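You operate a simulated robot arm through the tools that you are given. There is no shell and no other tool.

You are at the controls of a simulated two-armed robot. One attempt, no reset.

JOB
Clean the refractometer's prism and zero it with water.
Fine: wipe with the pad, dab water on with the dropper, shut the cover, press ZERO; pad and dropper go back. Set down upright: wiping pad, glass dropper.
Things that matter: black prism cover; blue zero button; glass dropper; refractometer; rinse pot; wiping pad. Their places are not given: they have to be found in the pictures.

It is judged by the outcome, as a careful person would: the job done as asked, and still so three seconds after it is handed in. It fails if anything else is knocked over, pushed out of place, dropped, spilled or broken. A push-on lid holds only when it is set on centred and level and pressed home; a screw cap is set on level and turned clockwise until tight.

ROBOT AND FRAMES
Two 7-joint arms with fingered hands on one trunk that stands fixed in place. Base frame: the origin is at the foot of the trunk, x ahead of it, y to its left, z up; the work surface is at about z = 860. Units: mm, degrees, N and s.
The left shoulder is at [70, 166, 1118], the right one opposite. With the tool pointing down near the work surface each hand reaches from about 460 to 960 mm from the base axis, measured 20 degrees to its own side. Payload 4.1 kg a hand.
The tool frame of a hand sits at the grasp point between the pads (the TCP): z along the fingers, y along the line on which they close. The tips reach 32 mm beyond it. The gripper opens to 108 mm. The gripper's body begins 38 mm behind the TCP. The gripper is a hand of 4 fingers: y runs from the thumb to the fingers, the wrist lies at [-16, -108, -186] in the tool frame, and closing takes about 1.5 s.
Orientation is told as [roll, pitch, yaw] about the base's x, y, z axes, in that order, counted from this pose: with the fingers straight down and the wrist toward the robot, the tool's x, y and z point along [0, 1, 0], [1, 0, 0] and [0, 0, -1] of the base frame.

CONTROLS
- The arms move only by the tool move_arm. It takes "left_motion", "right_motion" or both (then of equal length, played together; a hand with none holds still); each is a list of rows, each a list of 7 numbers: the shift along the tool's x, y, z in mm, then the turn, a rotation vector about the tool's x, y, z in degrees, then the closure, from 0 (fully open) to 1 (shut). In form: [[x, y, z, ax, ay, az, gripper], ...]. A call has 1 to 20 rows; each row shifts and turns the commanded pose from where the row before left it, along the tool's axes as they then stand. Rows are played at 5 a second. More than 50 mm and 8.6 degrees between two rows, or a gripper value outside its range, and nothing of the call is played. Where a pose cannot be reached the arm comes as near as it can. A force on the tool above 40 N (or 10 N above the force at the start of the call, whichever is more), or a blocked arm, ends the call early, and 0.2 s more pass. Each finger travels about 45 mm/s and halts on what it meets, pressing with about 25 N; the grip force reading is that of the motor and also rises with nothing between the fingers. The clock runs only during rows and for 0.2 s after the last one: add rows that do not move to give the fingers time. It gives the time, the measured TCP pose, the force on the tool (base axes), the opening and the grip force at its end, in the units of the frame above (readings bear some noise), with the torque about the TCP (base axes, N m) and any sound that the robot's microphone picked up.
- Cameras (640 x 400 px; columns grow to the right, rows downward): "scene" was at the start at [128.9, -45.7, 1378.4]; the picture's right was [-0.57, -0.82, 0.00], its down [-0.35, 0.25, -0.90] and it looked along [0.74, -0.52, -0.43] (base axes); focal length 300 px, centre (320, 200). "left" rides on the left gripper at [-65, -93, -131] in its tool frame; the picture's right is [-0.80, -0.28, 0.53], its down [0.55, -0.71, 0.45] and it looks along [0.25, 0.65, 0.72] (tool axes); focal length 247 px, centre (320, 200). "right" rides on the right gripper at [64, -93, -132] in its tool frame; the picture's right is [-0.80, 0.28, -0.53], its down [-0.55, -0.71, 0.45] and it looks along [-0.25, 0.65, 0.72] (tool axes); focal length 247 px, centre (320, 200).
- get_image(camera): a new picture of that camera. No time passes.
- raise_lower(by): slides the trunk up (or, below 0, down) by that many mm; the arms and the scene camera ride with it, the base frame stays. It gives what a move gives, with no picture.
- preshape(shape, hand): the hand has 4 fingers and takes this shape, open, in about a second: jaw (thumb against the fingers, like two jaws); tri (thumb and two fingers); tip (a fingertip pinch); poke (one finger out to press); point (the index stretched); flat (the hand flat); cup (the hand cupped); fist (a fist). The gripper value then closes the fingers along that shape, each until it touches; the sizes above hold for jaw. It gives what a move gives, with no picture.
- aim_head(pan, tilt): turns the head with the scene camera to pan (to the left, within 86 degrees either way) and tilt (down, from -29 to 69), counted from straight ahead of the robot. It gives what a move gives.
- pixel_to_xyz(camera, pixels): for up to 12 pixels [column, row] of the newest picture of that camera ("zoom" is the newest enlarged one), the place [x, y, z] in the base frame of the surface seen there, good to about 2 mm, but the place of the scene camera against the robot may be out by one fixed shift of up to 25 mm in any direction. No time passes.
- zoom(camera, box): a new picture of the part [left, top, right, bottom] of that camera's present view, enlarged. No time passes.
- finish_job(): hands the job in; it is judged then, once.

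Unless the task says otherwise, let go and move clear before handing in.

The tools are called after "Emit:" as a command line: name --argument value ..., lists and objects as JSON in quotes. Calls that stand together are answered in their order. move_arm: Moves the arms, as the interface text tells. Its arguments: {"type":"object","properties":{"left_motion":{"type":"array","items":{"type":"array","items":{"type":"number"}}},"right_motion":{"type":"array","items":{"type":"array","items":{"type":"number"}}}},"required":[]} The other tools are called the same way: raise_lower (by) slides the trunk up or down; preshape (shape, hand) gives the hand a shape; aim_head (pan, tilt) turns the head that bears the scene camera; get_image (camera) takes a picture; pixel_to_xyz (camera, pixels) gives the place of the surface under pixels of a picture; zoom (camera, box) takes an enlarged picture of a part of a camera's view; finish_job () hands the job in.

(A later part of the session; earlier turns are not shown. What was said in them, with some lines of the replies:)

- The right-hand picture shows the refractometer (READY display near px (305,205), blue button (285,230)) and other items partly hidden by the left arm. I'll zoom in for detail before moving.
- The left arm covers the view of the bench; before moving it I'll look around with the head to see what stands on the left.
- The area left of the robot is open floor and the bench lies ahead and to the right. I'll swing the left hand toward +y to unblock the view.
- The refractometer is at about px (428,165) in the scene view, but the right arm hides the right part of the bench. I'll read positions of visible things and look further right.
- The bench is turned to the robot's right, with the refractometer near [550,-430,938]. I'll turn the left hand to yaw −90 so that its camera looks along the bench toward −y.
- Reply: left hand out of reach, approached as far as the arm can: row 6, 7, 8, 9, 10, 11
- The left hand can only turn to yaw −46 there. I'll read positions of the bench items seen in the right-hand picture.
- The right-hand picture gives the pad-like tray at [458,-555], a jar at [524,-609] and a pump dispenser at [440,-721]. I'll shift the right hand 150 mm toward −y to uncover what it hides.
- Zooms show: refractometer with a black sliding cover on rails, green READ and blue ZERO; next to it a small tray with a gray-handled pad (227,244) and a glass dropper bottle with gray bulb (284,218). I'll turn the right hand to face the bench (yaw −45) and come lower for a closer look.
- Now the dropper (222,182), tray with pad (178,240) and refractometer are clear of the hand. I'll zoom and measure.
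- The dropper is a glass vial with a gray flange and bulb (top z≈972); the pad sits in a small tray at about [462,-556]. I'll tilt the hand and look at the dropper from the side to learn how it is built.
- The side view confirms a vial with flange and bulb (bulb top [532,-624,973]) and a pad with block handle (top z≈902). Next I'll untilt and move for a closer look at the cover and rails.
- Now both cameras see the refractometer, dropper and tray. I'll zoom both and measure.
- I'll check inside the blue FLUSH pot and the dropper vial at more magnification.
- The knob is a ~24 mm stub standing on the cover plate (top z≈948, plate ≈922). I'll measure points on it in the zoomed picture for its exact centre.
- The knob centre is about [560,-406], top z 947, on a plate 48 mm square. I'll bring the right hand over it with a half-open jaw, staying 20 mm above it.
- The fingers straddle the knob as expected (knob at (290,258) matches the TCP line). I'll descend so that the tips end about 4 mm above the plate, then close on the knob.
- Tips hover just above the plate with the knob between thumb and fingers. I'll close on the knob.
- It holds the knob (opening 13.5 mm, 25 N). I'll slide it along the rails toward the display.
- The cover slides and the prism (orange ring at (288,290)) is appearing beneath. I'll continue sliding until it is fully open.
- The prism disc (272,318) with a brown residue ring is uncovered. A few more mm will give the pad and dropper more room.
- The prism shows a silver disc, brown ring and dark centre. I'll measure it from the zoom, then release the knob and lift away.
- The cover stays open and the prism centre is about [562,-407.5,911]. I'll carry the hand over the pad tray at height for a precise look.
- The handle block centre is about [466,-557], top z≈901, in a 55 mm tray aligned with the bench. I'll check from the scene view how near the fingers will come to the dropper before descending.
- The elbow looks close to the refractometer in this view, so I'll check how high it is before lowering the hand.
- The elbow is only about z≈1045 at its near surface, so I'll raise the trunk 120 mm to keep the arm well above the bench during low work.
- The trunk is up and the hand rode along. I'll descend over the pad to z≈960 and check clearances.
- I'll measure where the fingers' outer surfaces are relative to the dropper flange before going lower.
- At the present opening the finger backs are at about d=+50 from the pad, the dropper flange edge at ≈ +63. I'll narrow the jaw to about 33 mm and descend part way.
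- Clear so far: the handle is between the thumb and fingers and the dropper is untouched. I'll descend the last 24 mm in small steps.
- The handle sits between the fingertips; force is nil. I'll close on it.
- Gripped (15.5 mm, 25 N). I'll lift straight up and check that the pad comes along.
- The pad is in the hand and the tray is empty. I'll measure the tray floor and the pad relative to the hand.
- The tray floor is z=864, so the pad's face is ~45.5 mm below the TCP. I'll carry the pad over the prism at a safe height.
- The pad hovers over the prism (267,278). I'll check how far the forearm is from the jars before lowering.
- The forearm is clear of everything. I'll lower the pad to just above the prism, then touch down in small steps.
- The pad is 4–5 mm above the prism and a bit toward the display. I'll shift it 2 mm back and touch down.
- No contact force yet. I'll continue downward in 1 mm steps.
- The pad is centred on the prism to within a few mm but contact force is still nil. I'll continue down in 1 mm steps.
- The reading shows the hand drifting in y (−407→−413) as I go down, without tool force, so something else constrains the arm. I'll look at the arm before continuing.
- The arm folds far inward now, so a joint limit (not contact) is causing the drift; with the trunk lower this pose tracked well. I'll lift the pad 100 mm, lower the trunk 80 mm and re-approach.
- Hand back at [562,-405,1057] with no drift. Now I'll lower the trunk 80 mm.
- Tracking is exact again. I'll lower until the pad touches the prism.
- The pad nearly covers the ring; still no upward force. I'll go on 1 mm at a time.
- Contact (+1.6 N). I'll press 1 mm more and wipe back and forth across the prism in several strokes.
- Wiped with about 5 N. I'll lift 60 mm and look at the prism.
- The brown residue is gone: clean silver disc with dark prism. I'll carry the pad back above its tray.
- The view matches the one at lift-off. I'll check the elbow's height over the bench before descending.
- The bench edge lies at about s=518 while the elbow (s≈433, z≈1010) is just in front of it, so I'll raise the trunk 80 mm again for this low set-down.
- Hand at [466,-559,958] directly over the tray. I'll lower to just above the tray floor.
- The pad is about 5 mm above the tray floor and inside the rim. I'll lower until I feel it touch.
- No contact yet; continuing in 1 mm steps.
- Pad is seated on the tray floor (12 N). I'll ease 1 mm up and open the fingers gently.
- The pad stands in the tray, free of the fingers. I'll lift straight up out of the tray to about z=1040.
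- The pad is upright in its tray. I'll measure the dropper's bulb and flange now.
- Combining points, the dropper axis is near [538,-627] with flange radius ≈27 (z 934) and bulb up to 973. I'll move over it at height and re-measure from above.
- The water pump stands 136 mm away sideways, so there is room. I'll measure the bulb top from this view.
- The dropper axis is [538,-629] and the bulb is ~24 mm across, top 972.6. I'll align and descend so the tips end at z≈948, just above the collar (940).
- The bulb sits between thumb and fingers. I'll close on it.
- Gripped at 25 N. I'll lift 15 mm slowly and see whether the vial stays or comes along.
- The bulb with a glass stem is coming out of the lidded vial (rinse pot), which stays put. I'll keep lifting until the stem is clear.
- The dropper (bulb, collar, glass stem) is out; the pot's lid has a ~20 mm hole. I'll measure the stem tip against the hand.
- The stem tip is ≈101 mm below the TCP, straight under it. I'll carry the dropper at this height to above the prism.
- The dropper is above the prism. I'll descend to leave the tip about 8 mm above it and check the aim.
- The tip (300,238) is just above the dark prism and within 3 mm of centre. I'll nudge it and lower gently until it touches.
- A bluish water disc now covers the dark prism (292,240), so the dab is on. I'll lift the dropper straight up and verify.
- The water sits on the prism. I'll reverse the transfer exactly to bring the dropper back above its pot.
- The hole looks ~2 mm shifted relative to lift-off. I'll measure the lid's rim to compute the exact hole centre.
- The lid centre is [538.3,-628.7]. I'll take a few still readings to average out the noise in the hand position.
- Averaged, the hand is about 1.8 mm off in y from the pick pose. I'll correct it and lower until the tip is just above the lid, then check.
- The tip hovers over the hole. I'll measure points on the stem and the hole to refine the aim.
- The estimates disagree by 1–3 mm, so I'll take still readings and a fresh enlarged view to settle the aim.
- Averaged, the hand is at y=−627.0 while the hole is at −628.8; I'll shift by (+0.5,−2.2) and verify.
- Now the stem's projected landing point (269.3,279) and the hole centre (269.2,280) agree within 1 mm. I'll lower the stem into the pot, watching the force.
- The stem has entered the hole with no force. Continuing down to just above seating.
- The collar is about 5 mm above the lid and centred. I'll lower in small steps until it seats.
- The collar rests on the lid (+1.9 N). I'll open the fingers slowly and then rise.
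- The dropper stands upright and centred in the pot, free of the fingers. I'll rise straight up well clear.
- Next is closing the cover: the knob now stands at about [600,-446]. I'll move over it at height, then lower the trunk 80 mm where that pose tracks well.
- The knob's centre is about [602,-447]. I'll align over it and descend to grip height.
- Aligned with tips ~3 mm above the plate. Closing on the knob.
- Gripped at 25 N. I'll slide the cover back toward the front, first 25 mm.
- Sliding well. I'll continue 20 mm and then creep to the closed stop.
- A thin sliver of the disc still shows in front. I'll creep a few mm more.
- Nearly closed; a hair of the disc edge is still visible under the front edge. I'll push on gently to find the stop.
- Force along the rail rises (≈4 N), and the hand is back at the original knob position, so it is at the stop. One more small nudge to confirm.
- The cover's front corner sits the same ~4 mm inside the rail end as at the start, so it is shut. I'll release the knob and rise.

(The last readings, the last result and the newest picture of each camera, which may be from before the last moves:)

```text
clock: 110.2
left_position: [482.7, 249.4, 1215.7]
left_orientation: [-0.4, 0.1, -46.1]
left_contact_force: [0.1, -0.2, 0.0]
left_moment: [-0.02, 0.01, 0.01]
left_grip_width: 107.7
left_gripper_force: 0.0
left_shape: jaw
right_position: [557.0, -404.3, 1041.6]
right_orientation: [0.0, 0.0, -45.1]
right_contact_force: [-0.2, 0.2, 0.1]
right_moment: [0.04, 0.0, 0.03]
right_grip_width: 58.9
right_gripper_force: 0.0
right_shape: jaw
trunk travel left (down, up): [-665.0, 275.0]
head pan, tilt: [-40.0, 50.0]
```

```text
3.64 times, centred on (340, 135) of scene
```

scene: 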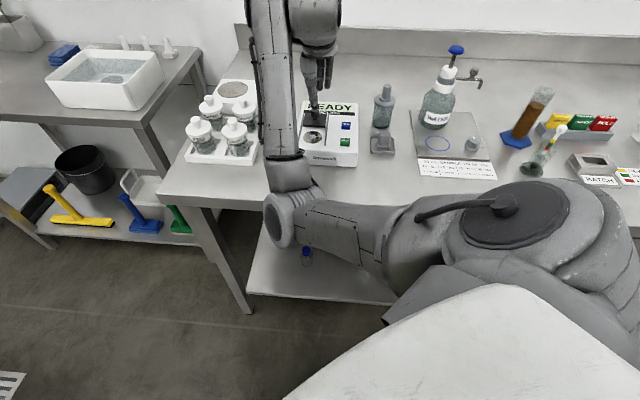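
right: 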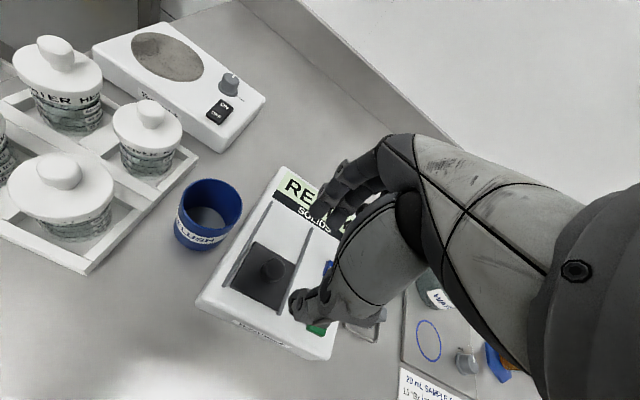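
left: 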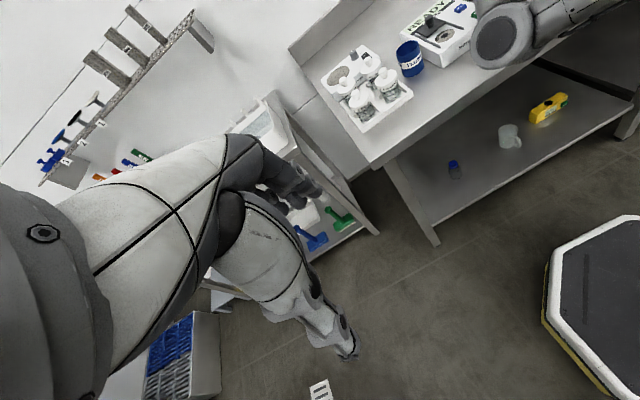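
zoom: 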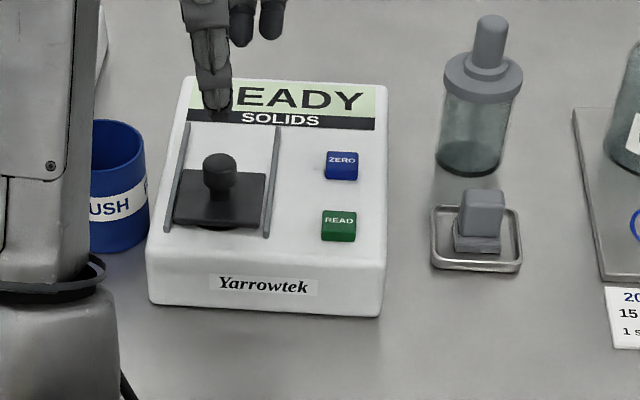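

The cover is shut again and everything else is in place. I'll verify the knob position numerically against the start ([560,-406]).

Emit:
zoom --camera "right" --box '[210, 220, 320, 310]'

Emit:
zoom --camera "scene" --box '[300, 110, 360, 160]'

```text
4.44 times, centred on (265, 265) of right
```

zoom: 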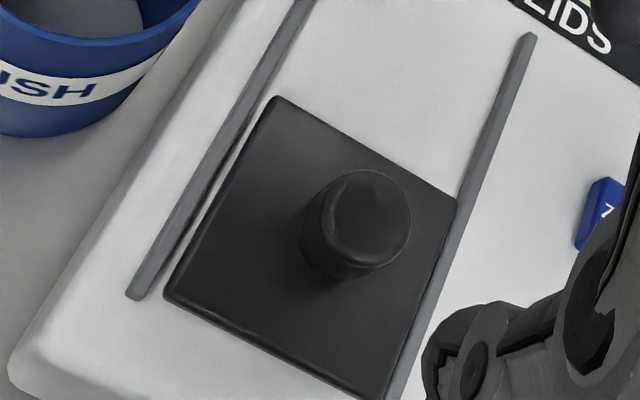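

```text
8.00 times, centred on (330, 135) of scene
```

zoom: 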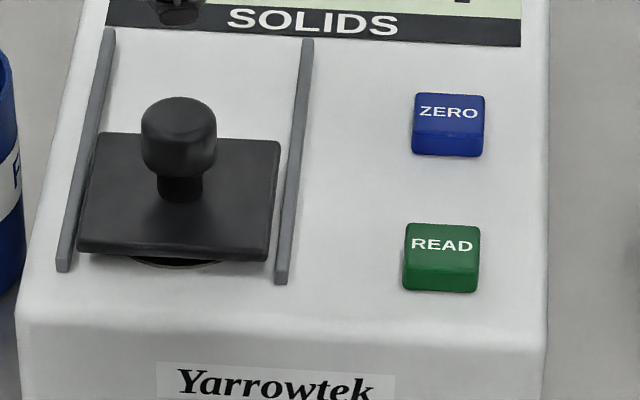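

Emit:
pixel_to_xyz --camera "scene" --pixels '[[312, 125], [313, 122], [320, 142], [306, 147], [322, 150], [345, 124], [345, 140]]'

Emit:
zoom --camera "right" --box '[210, 220, 320, 310]'

Emit:
pixel_to_xyz --camera "zoom" --pixels '[[368, 215], [340, 215], [395, 215], [368, 190], [368, 240], [275, 105], [448, 202], [175, 292], [380, 385], [140, 292], [525, 45], [605, 215]]'

```text
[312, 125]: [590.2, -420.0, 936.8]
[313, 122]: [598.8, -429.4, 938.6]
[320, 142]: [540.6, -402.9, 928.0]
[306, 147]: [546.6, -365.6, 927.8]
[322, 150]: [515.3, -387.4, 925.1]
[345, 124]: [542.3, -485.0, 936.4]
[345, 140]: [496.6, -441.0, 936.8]
```

```text
4.44 times, centred on (265, 265) of right
```

zoom: 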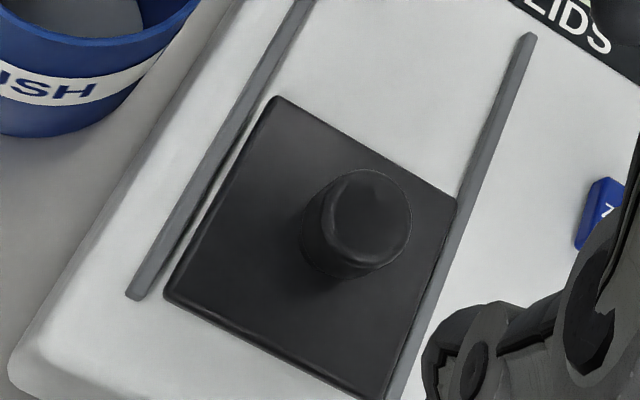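

```text
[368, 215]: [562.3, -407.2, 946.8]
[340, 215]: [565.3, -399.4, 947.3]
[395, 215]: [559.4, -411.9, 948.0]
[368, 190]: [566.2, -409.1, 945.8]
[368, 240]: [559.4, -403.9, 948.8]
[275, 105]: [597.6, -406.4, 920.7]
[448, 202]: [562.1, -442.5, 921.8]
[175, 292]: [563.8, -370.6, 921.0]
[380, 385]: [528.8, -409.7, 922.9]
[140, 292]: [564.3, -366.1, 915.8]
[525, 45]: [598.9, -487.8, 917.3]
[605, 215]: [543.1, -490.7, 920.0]
```

The knob reads [561.5,-406.5], within ~1.5 mm of the start but I backed off 0.7 mm when releasing. To be certain it is fully home, I'll grip once more and push it gently against the stop, releasing without backing off.

Emit:
move_arm --right_motion '[[0.5, 2.5, 15, 0, 0, 0, 0.45], [0, 0, 20, 0, 0, 0, 0.45], [0, 0, 20, 0, 0, 0, 0.45], [0, 0, 15, 0, 0, 0, 0.45], [0, 0, 13, 0, 0, 0, 0.45], [0, 0, 0, 0, 0, 0, 0.45]]'

Emit:
zoom --camera "right" --box '[230, 180, 370, 330]'

```text
clock: 111.6
left_position: [481.9, 249.7, 1216.4]
left_orientation: [-0.4, -0.1, -46.2]
left_contact_force: [0.5, 0.6, 0.1]
left_moment: [0.01, 0.01, 0.03]
left_grip_width: 108.1
left_gripper_force: 0.0
left_shape: jaw
right_position: [560.7, -405.0, 959.2]
right_orientation: [0.0, 0.0, -44.9]
right_contact_force: [-0.3, -0.3, -0.2]
right_moment: [-0.02, -0.02, -0.01]
right_grip_width: 58.9
right_gripper_force: 0.1
right_shape: jaw
trunk travel left (down, up): [-665.0, 275.0]
head pan, tilt: [-40.0, 50.0]
```

```text
2.67 times, centred on (300, 255) of right
```

zoom: 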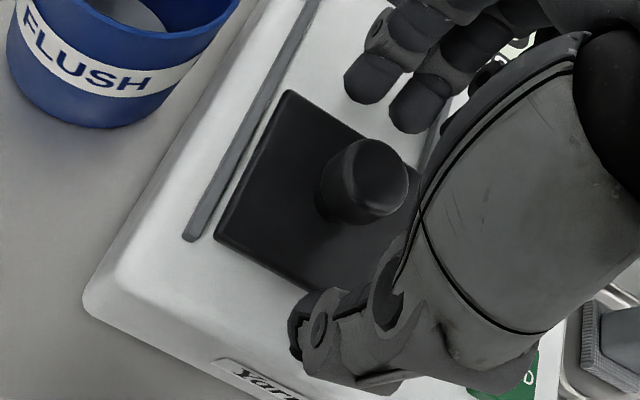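

Emit:
move_arm --right_motion '[[0, 0, 0, 0, 0, 0, 0.6], [0, 0, 0, 0, 0, 0, 0.72], [0, 0, 0, 0, 0, 0, 0.82], [0, 0, 0, 0, 0, 0, 0.9], [0, 0, 0, 0, 0, 0, 0.9], [0, -1.5, 0, 0, 0, 0, 0.9], [0, -1.5, 0, 0, 0, 0, 0.9], [0, 0, 0, 0, 0, 0, 0.9]]'

Emit:
zoom --camera "right" --box '[230, 180, 370, 330]'

Emit:
zoom --camera "scene" --box '[300, 110, 360, 160]'

```text
clock: 113.4
left_position: [482.2, 248.8, 1215.5]
left_orientation: [-0.4, 0.1, -46.1]
left_contact_force: [0.8, 0.0, -0.8]
left_moment: [0.0, 0.01, 0.01]
left_grip_width: 107.8
left_gripper_force: 0.0
left_shape: jaw
right_position: [558.3, -403.4, 958.8]
right_orientation: [-0.1, -0.1, -45.0]
right_contact_force: [4.2, -4.8, 1.4]
right_moment: [-0.15, -0.12, -0.01]
right_grip_width: 14.3
right_gripper_force: 25.1
right_shape: jaw
trunk travel left (down, up): [-665.0, 275.0]
head pan, tilt: [-40.0, 50.0]
```

```text
2.67 times, centred on (300, 255) of right
```

zoom: 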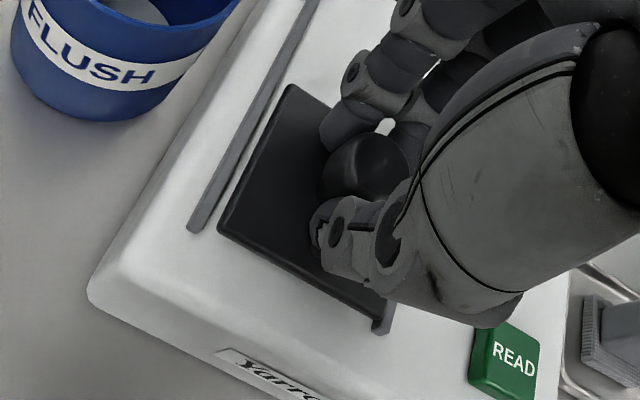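

```text
8.00 times, centred on (330, 135) of scene
```

zoom: 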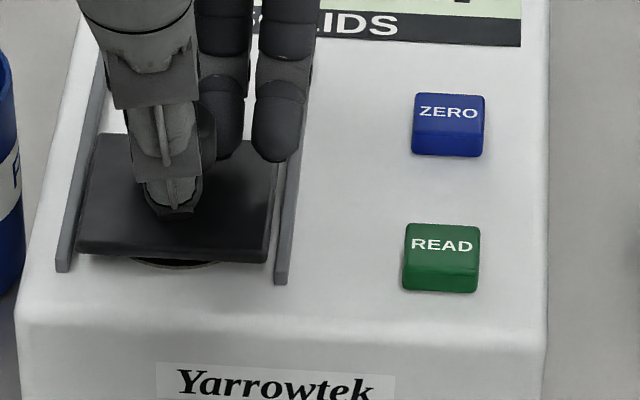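

The rail reaction is now 6.4 N and the cover did not move, so it was already fully home. I'll release in place and rise.

Emit:
move_arm --right_motion '[[0, 0, 0, 0, 0, 0, 0.82], [0, 0, 0, 0, 0, 0, 0.72], [0, 0, 0, 0, 0, 0, 0.6], [0, 0, 0, 0, 0, 0, 0.5], [0, 0, 0, 0, 0, 0, 0.45], [0, 0, -15, 0, 0, 0, 0.45], [0, 0, -20, 0, 0, 0, 0.45], [0, 0, -25, 0, 0, 0, 0.45], [0, 0, -25, 0, 0, 0, 0.45], [0, 0, 0, 0, 0, 0, 0.45]]'

Emit:
zoom --camera "scene" --box '[290, 90, 370, 170]'

```text
clock: 115.6
left_position: [482.1, 248.9, 1216.4]
left_orientation: [-0.5, 0.2, -46.1]
left_contact_force: [-0.2, 0.3, -1.1]
left_moment: [-0.02, 0.01, 0.0]
left_grip_width: 107.9
left_gripper_force: 0.0
left_shape: jaw
right_position: [559.0, -402.9, 1045.1]
right_orientation: [0.0, -0.1, -45.0]
right_contact_force: [-0.5, 0.8, 0.0]
right_moment: [-0.01, 0.0, 0.0]
right_grip_width: 59.0
right_gripper_force: 0.1
right_shape: jaw
trunk travel left (down, up): [-665.0, 275.0]
head pan, tilt: [-40.0, 50.0]
```

```text
5.00 times, centred on (330, 130) of scene
```

zoom: 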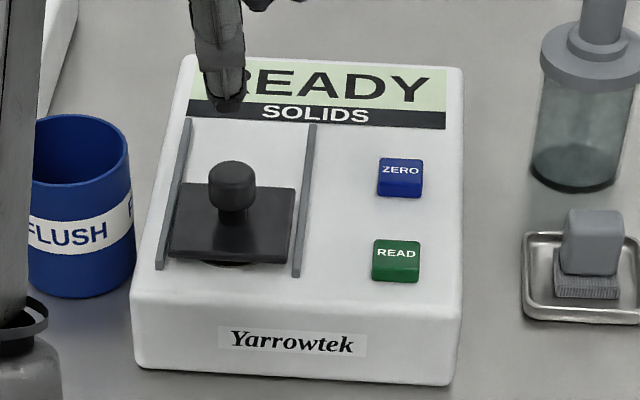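

Cover shut, pad and dropper home. Now for ZERO: I'll rise a bit, move toward the button, and take the poke shape to see where the finger points.

Emit:
move_arm --right_motion '[[-15, 10, -15, 0, 0, 0, 0.4], [-20, 10, -15, 0, 0, 0, 0.3], [-20, 10, -15, 0, 0, 0, 0.2], [-15, 10, -10, 0, 0, 0, 0.1], [0, 0, 0, 0, 0, 0, 0]]'

Emit:
preshape --shape "poke" --hand "right"

Emit:
get_image --camera "right"

Emit:
zoom --camera "scene" --box '[280, 20, 420, 180]'

```text
clock: 116.8
left_position: [482.5, 249.6, 1216.8]
left_orientation: [-0.4, 0.0, -46.1]
left_contact_force: [0.9, 0.7, -0.5]
left_moment: [0.01, 0.0, -0.02]
left_grip_width: 107.9
left_gripper_force: 0.0
left_shape: jaw
right_position: [536.4, -479.8, 1100.0]
right_orientation: [-0.2, 0.0, -45.1]
right_contact_force: [0.8, -0.2, 0.9]
right_moment: [0.0, -0.03, 0.0]
right_grip_width: 107.7
right_gripper_force: 0.0
right_shape: jaw
trunk travel left (down, up): [-665.0, 275.0]
head pan, tilt: [-40.0, 50.0]
```

```text
clock: 117.7
left_position: [481.6, 248.9, 1215.9]
left_orientation: [-0.4, 0.1, -46.0]
left_contact_force: [-0.6, 0.0, -0.6]
left_moment: [0.01, -0.02, -0.01]
left_grip_width: 107.9
left_gripper_force: 0.1
left_shape: jaw
right_position: [536.9, -480.1, 1098.6]
right_orientation: [-0.1, 0.0, -45.1]
right_contact_force: [-0.1, -0.4, 0.0]
right_moment: [0.0, 0.02, -0.04]
right_grip_width: 0.0
right_gripper_force: 0.0
right_shape: poke
trunk travel left (down, up): [-665.0, 275.0]
head pan, tilt: [-40.0, 50.0]
```

```text
taken
```

right: 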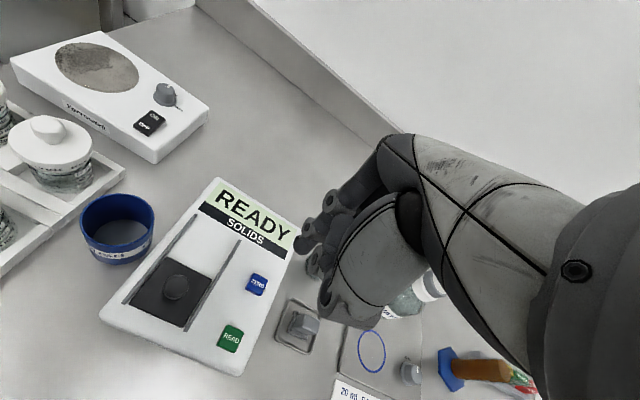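

```text
2.50 times, centred on (350, 100) of scene
```

zoom: 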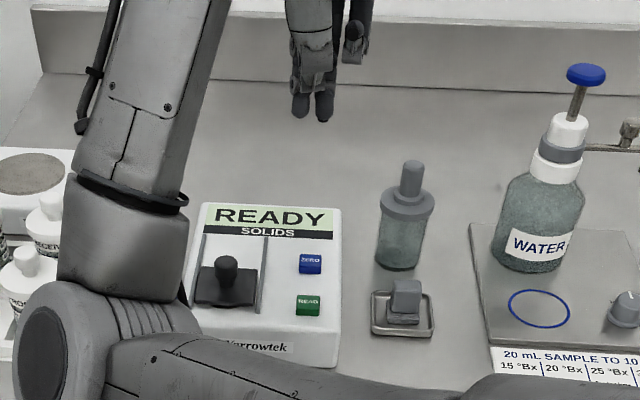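

I'll zoom on the hand to find the poking fingertip.

Emit:
zoom --camera "right" --box '[270, 170, 400, 330]'

Emit:
zoom --camera "scene" --box '[320, 0, 400, 80]'

```text
2.50 times, centred on (335, 250) of right
```

zoom: 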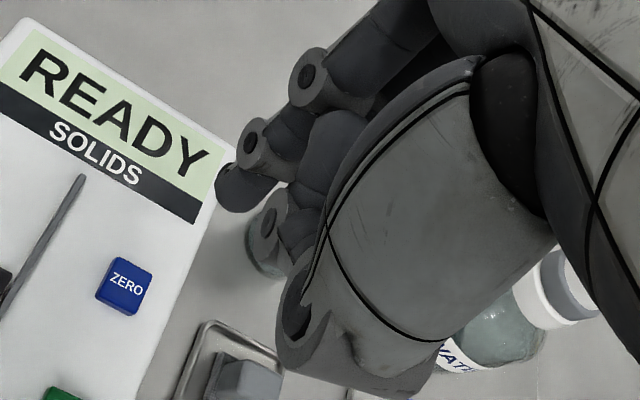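

```text
5.00 times, centred on (360, 40) of scene
```

zoom: 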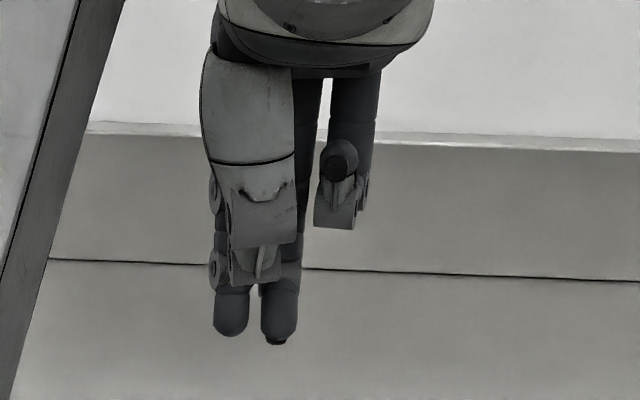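

Emit:
pixel_to_xyz --camera "zoom" --pixels '[[231, 325], [231, 300], [280, 325], [278, 342], [280, 300], [265, 265], [335, 220]]'

Emit:
pixel_to_xyz --camera "right" --pixels '[[303, 240], [297, 246], [300, 248], [318, 262], [316, 268], [310, 250], [322, 285], [320, 300], [330, 310]]'

```text
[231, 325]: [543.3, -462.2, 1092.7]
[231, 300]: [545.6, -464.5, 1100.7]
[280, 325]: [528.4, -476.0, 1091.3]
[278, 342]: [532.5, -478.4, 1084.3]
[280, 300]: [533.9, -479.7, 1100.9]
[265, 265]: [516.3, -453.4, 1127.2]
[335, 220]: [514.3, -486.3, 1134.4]
```

```text
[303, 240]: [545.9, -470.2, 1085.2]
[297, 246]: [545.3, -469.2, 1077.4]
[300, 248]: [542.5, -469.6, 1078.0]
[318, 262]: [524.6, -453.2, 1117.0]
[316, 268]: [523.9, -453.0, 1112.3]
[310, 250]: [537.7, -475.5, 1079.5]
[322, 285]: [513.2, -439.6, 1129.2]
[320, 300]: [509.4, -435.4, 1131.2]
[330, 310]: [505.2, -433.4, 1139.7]
```

Two fingertips stand at similar depth in this shape. I'll try the "point" shape, which may give one clear fingertip.

Emit:
preshape --shape "point" --hand "right"

Emit:
zoom --camera "right" --box '[240, 140, 400, 330]'

Emit:
zoom --camera "scene" --box '[320, 0, 400, 100]'

```text
clock: 118.6
left_position: [481.5, 249.7, 1216.9]
left_orientation: [-0.4, 0.0, -46.1]
left_contact_force: [0.5, 0.4, 0.2]
left_moment: [0.01, 0.0, 0.0]
left_grip_width: 107.8
left_gripper_force: 0.1
left_shape: jaw
right_position: [537.1, -480.5, 1098.6]
right_orientation: [-0.2, 0.0, -45.0]
right_contact_force: [0.7, 1.2, -0.3]
right_moment: [0.02, 0.03, -0.03]
right_grip_width: 0.0
right_gripper_force: 0.1
right_shape: point
trunk travel left (down, up): [-665.0, 275.0]
head pan, tilt: [-40.0, 50.0]
```

```text
2.11 times, centred on (320, 235) of right
```

zoom: 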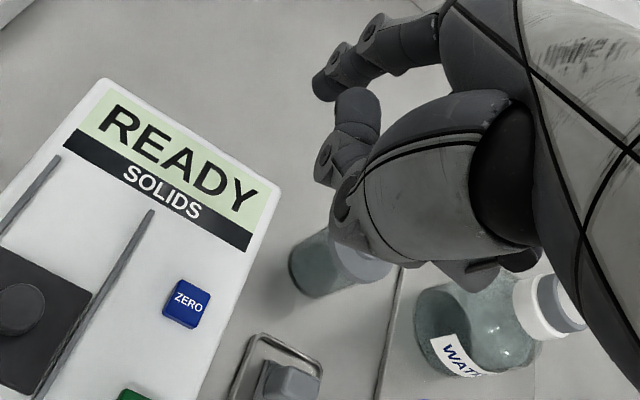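

```text
4.00 times, centred on (360, 50) of scene
```

zoom: 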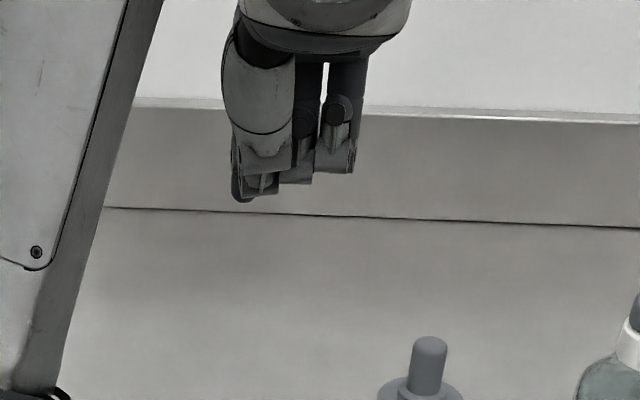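

"Point" stretches the index forward, not down, so poke is the pressing shape. I'll go back to it and look closely at the tips.

Emit:
preshape --shape "poke" --hand "right"

Emit:
zoom --camera "right" --box '[280, 200, 360, 320]'

Emit:
zoom --camera "scene" --box '[340, 20, 390, 80]'

```text
clock: 119.5
left_position: [482.3, 249.4, 1216.4]
left_orientation: [-0.5, 0.1, -46.1]
left_contact_force: [-0.4, 0.3, 0.2]
left_moment: [0.0, 0.05, 0.02]
left_grip_width: 107.8
left_gripper_force: 0.1
left_shape: jaw
right_position: [538.0, -479.9, 1098.9]
right_orientation: [-0.1, 0.1, -45.1]
right_contact_force: [-1.1, 0.0, 0.6]
right_moment: [-0.01, -0.02, -0.01]
right_grip_width: 0.0
right_gripper_force: 0.1
right_shape: poke
trunk travel left (down, up): [-665.0, 275.0]
head pan, tilt: [-40.0, 50.0]
```

```text
3.33 times, centred on (320, 260) of right
```

zoom: 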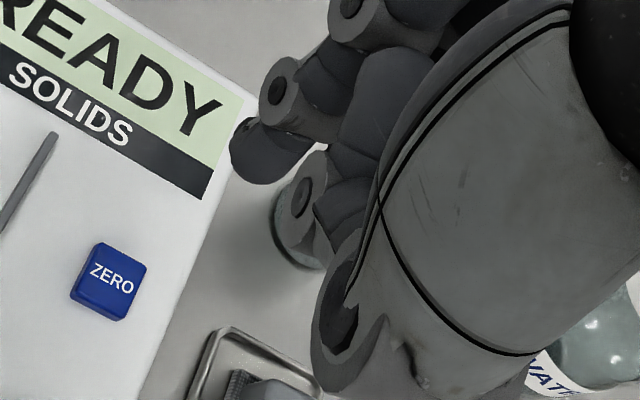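

```text
6.67 times, centred on (365, 50) of scene
```

zoom: 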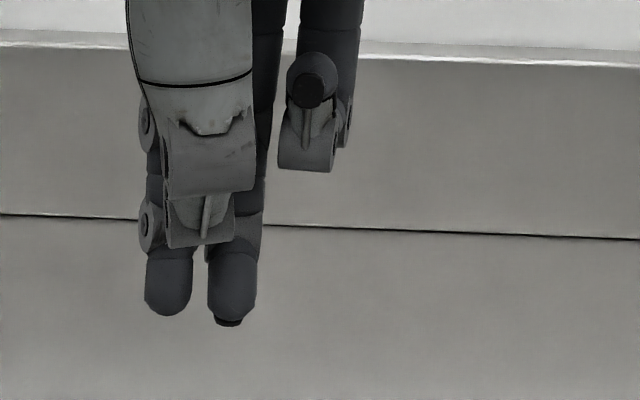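

Emit:
pixel_to_xyz --camera "zoom" --pixels '[[167, 310], [167, 295], [230, 310], [228, 322], [230, 290], [200, 235], [305, 160]]'

Emit:
pixel_to_xyz --camera "right" --pixels '[[303, 245], [298, 249], [296, 242], [308, 250], [318, 258], [326, 264], [332, 268], [321, 250]]'

```text
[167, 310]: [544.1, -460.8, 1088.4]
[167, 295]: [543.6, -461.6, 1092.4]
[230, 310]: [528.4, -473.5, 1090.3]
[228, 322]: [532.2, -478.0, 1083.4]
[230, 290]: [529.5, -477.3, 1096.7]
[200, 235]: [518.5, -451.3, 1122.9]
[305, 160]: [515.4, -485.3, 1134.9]
```

```text
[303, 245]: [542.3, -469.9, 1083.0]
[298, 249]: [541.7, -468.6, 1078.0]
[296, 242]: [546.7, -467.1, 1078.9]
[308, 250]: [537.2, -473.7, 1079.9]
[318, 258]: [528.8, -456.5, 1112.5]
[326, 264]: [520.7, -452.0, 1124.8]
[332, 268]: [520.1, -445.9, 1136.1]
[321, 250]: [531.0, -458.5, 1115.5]
```

The lower fingertip hangs ≈32.5 mm below the TCP at about 11 mm to −x of the tool; the neighbour is 5 mm higher. I'll bring that tip to ~22 mm above ZERO and check.

Emit:
move_arm --right_motion '[[0.2, 1.6, 20, 0, 0, 0, 0], [0.2, 1.6, 20, 0, 0, 0, 0], [0.2, 1.6, 20, 0, 0, 0, 0], [0.2, 1.6, 20, 0, 0, 0, 0], [0.2, 1.6, 20, 0, 0, 0, 0], [0.2, 1.7, 20, 0, 0, 0, 0], [0, 0, 0, 0, 0, 0, 0]]'

Emit:
get_image --camera "right"

Emit:
zoom --camera "scene" --box '[310, 60, 390, 150]'

Emit:
zoom --camera "right" --box '[260, 200, 360, 320]'

```text
clock: 121.1
left_position: [482.4, 249.8, 1217.0]
left_orientation: [-0.5, 0.0, -46.2]
left_contact_force: [0.1, -0.2, -0.3]
left_moment: [0.01, -0.02, 0.0]
left_grip_width: 107.7
left_gripper_force: 0.1
left_shape: jaw
right_position: [544.9, -485.8, 979.7]
right_orientation: [0.1, -0.1, -45.0]
right_contact_force: [-0.7, -0.2, -0.6]
right_moment: [-0.02, 0.0, 0.01]
right_grip_width: 0.2
right_gripper_force: 0.1
right_shape: poke
trunk travel left (down, up): [-665.0, 275.0]
head pan, tilt: [-40.0, 50.0]
```

```text
taken
```

right: 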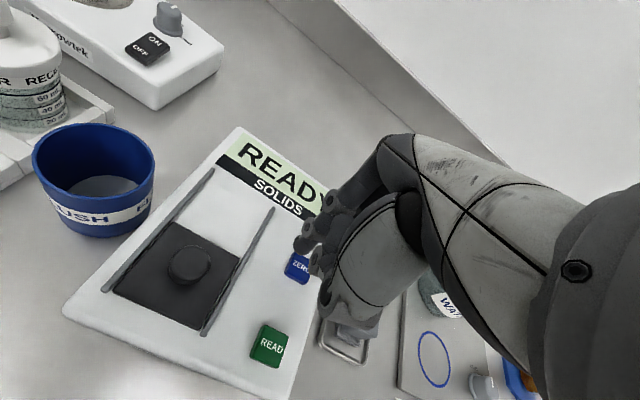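

```text
4.44 times, centred on (350, 105) of scene
```

zoom: 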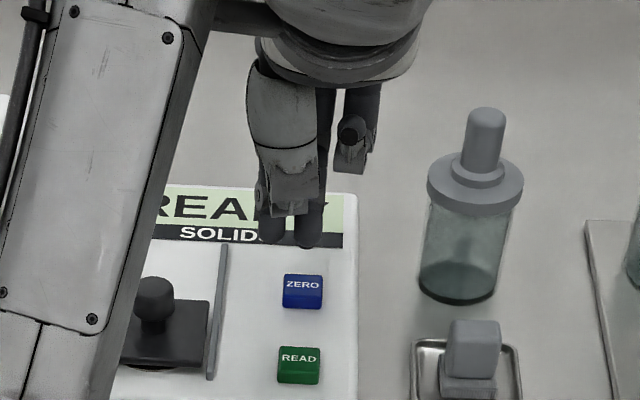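

```text
3.33 times, centred on (310, 260) of right
```

zoom: 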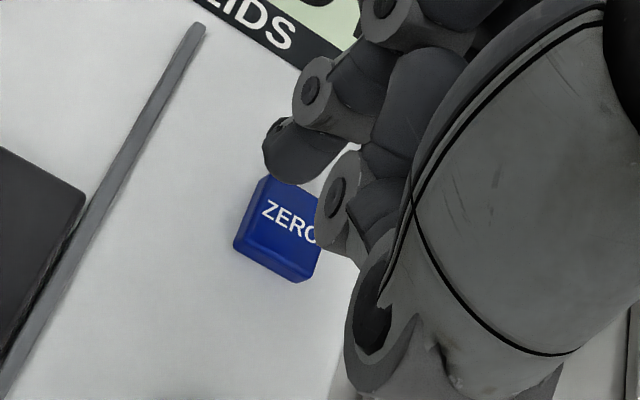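

I'll compare the pressing tip and the button within the same camera to remove the camera offset.

Emit:
zoom --camera "scene" --box '[335, 90, 375, 130]'

Emit:
pixel_to_xyz --camera "scene" --pixels '[[340, 115], [340, 112], [332, 113], [339, 122], [336, 122], [343, 122], [339, 120], [339, 124]]'

```text
10.00 times, centred on (355, 110) of scene
```

zoom: 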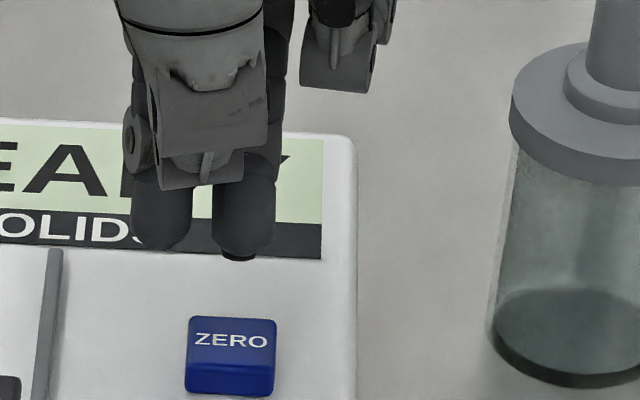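

```text
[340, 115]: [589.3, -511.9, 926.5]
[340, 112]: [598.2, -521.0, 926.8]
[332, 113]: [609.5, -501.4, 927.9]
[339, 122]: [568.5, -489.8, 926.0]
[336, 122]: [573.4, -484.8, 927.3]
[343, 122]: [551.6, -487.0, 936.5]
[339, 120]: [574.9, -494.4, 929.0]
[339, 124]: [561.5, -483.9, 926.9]
```

Emit:
pixel_to_xyz --camera "zoom" --pixels '[[243, 235], [240, 255], [243, 215], [160, 235], [165, 215], [232, 338], [195, 325], [270, 330], [200, 358], [265, 360], [232, 325]]'

```text
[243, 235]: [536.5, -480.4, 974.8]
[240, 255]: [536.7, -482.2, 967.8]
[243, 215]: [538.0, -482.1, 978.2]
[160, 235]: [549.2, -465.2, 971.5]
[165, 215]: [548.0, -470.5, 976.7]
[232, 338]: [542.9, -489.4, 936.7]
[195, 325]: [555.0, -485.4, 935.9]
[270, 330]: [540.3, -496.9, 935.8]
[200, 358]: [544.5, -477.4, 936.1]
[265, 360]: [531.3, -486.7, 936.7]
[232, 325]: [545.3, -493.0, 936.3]
```

The tip would land at about zoom px (240,340), within 2 mm of the button's centre (232,340). I'll nudge 1.5 mm and lower 26 mm.

Emit:
move_arm --right_motion '[[1.5, 0.5, 8, 0, 0, 0, 0], [0, 0, 8, 0, 0, 0, 0], [0, 0, 6, 0, 0, 0, 0], [0, 0, 4, 0, 0, 0, 0], [0, 0, 0, 0, 0, 0, 0]]'

Emit:
zoom --camera "scene" --box '[325, 90, 375, 140]'

Emit:
zoom --camera "right" --box '[260, 200, 360, 320]'

```text
clock: 122.3
left_position: [482.1, 250.0, 1217.1]
left_orientation: [-0.4, 0.1, -46.1]
left_contact_force: [-0.7, -0.3, -1.1]
left_moment: [0.04, 0.04, -0.03]
left_grip_width: 108.0
left_gripper_force: 0.0
left_shape: jaw
right_position: [546.7, -484.5, 953.1]
right_orientation: [-0.1, 0.0, -45.0]
right_contact_force: [0.2, -0.1, -0.5]
right_moment: [0.01, 0.04, 0.0]
right_grip_width: 0.1
right_gripper_force: 0.2
right_shape: poke
trunk travel left (down, up): [-665.0, 275.0]
head pan, tilt: [-40.0, 50.0]
```

```text
8.00 times, centred on (350, 115) of scene
```

zoom: 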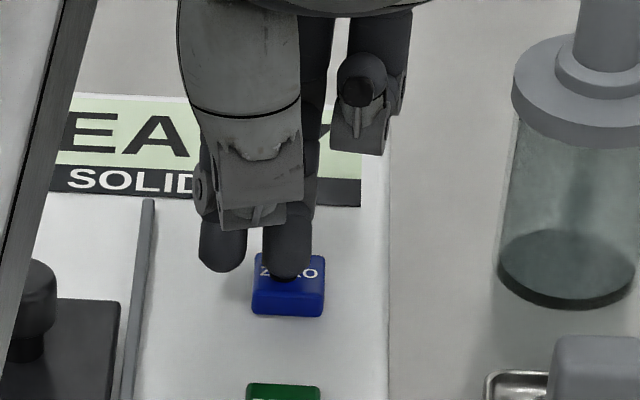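

```text
3.33 times, centred on (310, 260) of right
```

zoom: 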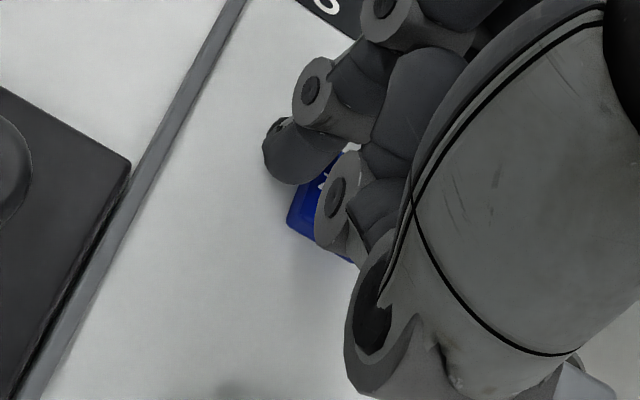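

The tip is over the middle of ZERO, a few mm above it. I'll lower in 1 mm steps, watching force, sound and display.

Emit:
move_arm --right_motion '[[0, 0, 1, 0, 0, 0, 0], [0, 0, 1, 0, 0, 0, 0], [0, 0, 1, 0, 0, 0, 0], [0, 0, 0, 0, 0, 0, 0]]'

Emit:
move_arm --right_motion '[[0, 0, 1, 0, 0, 0, 0], [0, 0, 0, 0, 0, 0, 0]]'

Emit:
move_arm --right_motion '[[0, 0, 1, 0, 0, 0, 0], [0, 0, 0, 0, 0, 0, 0]]'

```text
clock: 123.3
left_position: [482.2, 249.3, 1216.5]
left_orientation: [-0.3, 0.0, -46.1]
left_contact_force: [-0.6, 0.2, -0.5]
left_moment: [-0.01, -0.03, 0.0]
left_grip_width: 107.6
left_gripper_force: 0.1
left_shape: jaw
right_position: [546.4, -485.9, 951.9]
right_orientation: [-0.1, 0.0, -45.0]
right_contact_force: [-1.2, -0.1, 1.3]
right_moment: [0.03, 0.04, 0.0]
right_grip_width: 0.0
right_gripper_force: 0.0
right_shape: poke
trunk travel left (down, up): [-665.0, 275.0]
head pan, tilt: [-40.0, 50.0]
```

```text
clock: 123.9
left_position: [481.1, 249.1, 1217.1]
left_orientation: [-0.3, 0.0, -46.1]
left_contact_force: [0.2, -0.7, 0.0]
left_moment: [-0.02, -0.01, 0.02]
left_grip_width: 107.8
left_gripper_force: 0.1
left_shape: jaw
right_position: [545.7, -486.2, 950.5]
right_orientation: [0.0, 0.0, -45.1]
right_contact_force: [-0.6, 0.1, 1.5]
right_moment: [0.03, 0.01, 0.02]
right_grip_width: 0.0
right_gripper_force: 0.1
right_shape: poke
trunk travel left (down, up): [-665.0, 275.0]
head pan, tilt: [-40.0, 50.0]
heard: click
```

```text
clock: 124.5
left_position: [482.5, 248.7, 1216.4]
left_orientation: [-0.3, 0.1, -46.1]
left_contact_force: [-0.4, -0.6, -0.2]
left_moment: [-0.02, -0.02, 0.02]
left_grip_width: 107.8
left_gripper_force: 0.0
left_shape: jaw
right_position: [548.4, -485.8, 947.7]
right_orientation: [0.0, 0.0, -45.0]
right_contact_force: [-0.5, -0.6, 1.2]
right_moment: [0.06, 0.05, -0.01]
right_grip_width: 0.0
right_gripper_force: 0.1
right_shape: poke
trunk travel left (down, up): [-665.0, 275.0]
head pan, tilt: [-40.0, 50.0]
```

A click was heard, so ZERO was pressed. I'll lift the finger straight up and read the display.

Emit:
move_arm --right_motion '[[0, 0, -5, 0, 0, 0, 0], [0, 0, -15, 0, 0, 0, 0], [0, 0, -25, 0, 0, 0, 0], [0, 0, -30, 0, 0, 0, 0], [0, 0, -30, 0, 0, 0, 0], [0, 0, -30, 0, 0, 0, 0], [0, 0, 0, 0, 0, 0, 0]]'

Emit:
get_image --camera "right"

Emit:
zoom --camera "scene" --box '[270, 70, 410, 180]'

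```text
clock: 126.1
left_position: [482.6, 248.5, 1214.8]
left_orientation: [-0.3, 0.1, -46.1]
left_contact_force: [0.6, 1.3, -0.4]
left_moment: [0.0, -0.02, -0.01]
left_grip_width: 108.0
left_gripper_force: 0.2
left_shape: jaw
right_position: [545.3, -486.4, 1082.9]
right_orientation: [0.0, 0.1, -45.0]
right_contact_force: [-0.3, -0.1, 0.4]
right_moment: [0.02, 0.01, 0.03]
right_grip_width: 0.4
right_gripper_force: 0.1
right_shape: poke
trunk travel left (down, up): [-665.0, 275.0]
head pan, tilt: [-40.0, 50.0]
```

```text
taken
```

right: 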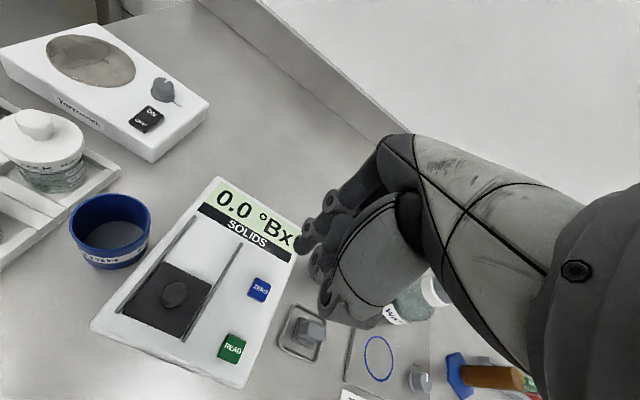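

```text
3.64 times, centred on (340, 125) of scene
```

zoom: 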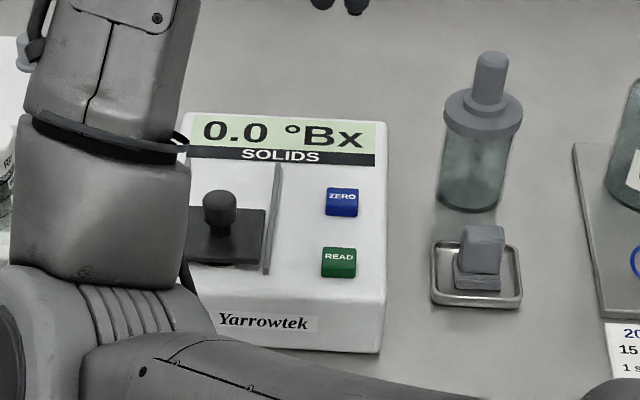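

The display reads "0.0 °Bx", so it is zeroed. I'll move the hand further clear and do a last check of the bench.

Emit:
raise_lower --by 80

Emit:
move_arm --right_motion '[[0, -15, -15, 0, 0, 0, 0], [0, -15, -15, 0, 0, 0, 0], [0, -15, -15, 0, 0, 0, 0], [0, -15, -15, 0, 0, 0, 0], [0, 0, 0, 0, 0, 0, 0], [0, 0, 0, 0, 0, 0, 0]]'

Emit:
get_image --camera "right"

Emit:
get_image --camera "scene"

Emit:
zoom --camera "right" --box '[60, 150, 340, 340]'

```text
clock: 127.2
left_position: [482.8, 249.7, 1296.8]
left_orientation: [-0.4, 0.1, -46.1]
left_contact_force: [0.9, -0.2, -0.3]
left_moment: [0.0, 0.0, 0.03]
left_grip_width: 108.0
left_gripper_force: 0.0
left_shape: jaw
right_position: [546.3, -485.1, 1161.8]
right_orientation: [-0.2, 0.0, -44.9]
right_contact_force: [-0.1, -1.0, -0.5]
right_moment: [-0.01, 0.01, 0.02]
right_grip_width: 0.1
right_gripper_force: 0.2
right_shape: poke
trunk travel left (down, up): [-745.0, 195.0]
head pan, tilt: [-40.0, 50.0]
```

```text
clock: 128.6
left_position: [481.9, 249.7, 1296.0]
left_orientation: [-0.4, 0.0, -46.2]
left_contact_force: [-0.3, 0.0, 0.1]
left_moment: [-0.03, -0.01, 0.03]
left_grip_width: 107.8
left_gripper_force: 0.0
left_shape: jaw
right_position: [502.9, -442.0, 1222.3]
right_orientation: [0.1, 0.0, -45.0]
right_contact_force: [0.2, 0.1, 0.1]
right_moment: [0.0, -0.02, -0.01]
right_grip_width: 0.1
right_gripper_force: 0.1
right_shape: poke
trunk travel left (down, up): [-745.0, 195.0]
head pan, tilt: [-40.0, 50.0]
```

```text
taken
```

right: 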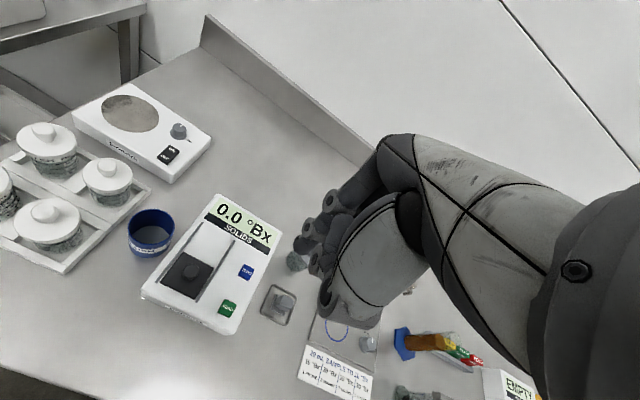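

```text
taken
```

scene: 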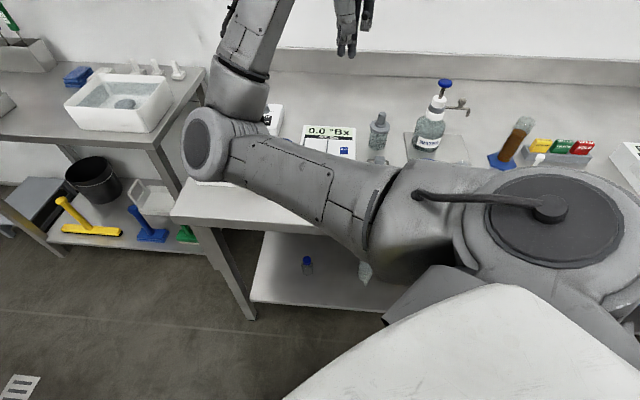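

```text
2.11 times, centred on (200, 245) of right
```

zoom: 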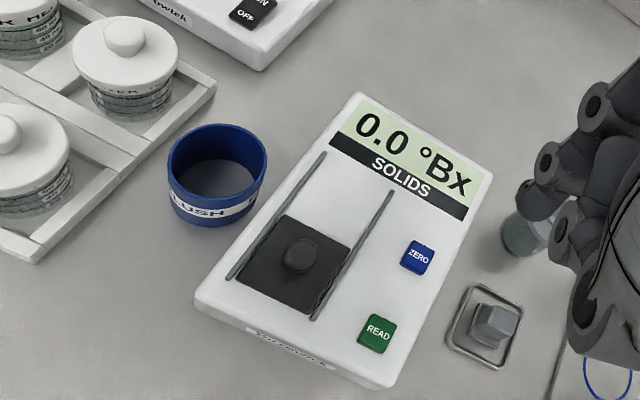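

The display reads 0.0 °Bx, the cover is shut, the pad is upright in its tray and the dropper upright in its pot. Nothing else has moved and both hands are clear, so I'm handing in.

Emit:
finish_job

```text
The job is handed in.
```

The refractometer is cleaned and zeroed: the display now reads 0.0 °Bx.

- **Wipe:** I slid the black cover open and wiped the prism with the pad. The brown residue came off.
- **Water:** I dabbed water from the glass dropper onto the prism. A film was visible on it afterwards.
- **Cover and ZERO:** I shut the cover against its stop and pressed ZERO, which clicked.
- **Put back:** The pad is upright in its tray and the dropper is upright in its pot.

The last pictures show nothing else out of place, and both hands were clear when I handed in. The lidded glass vial that held the dropper served as the rinse pot; I never touched the blue FLUSH pot beside the refractometer.
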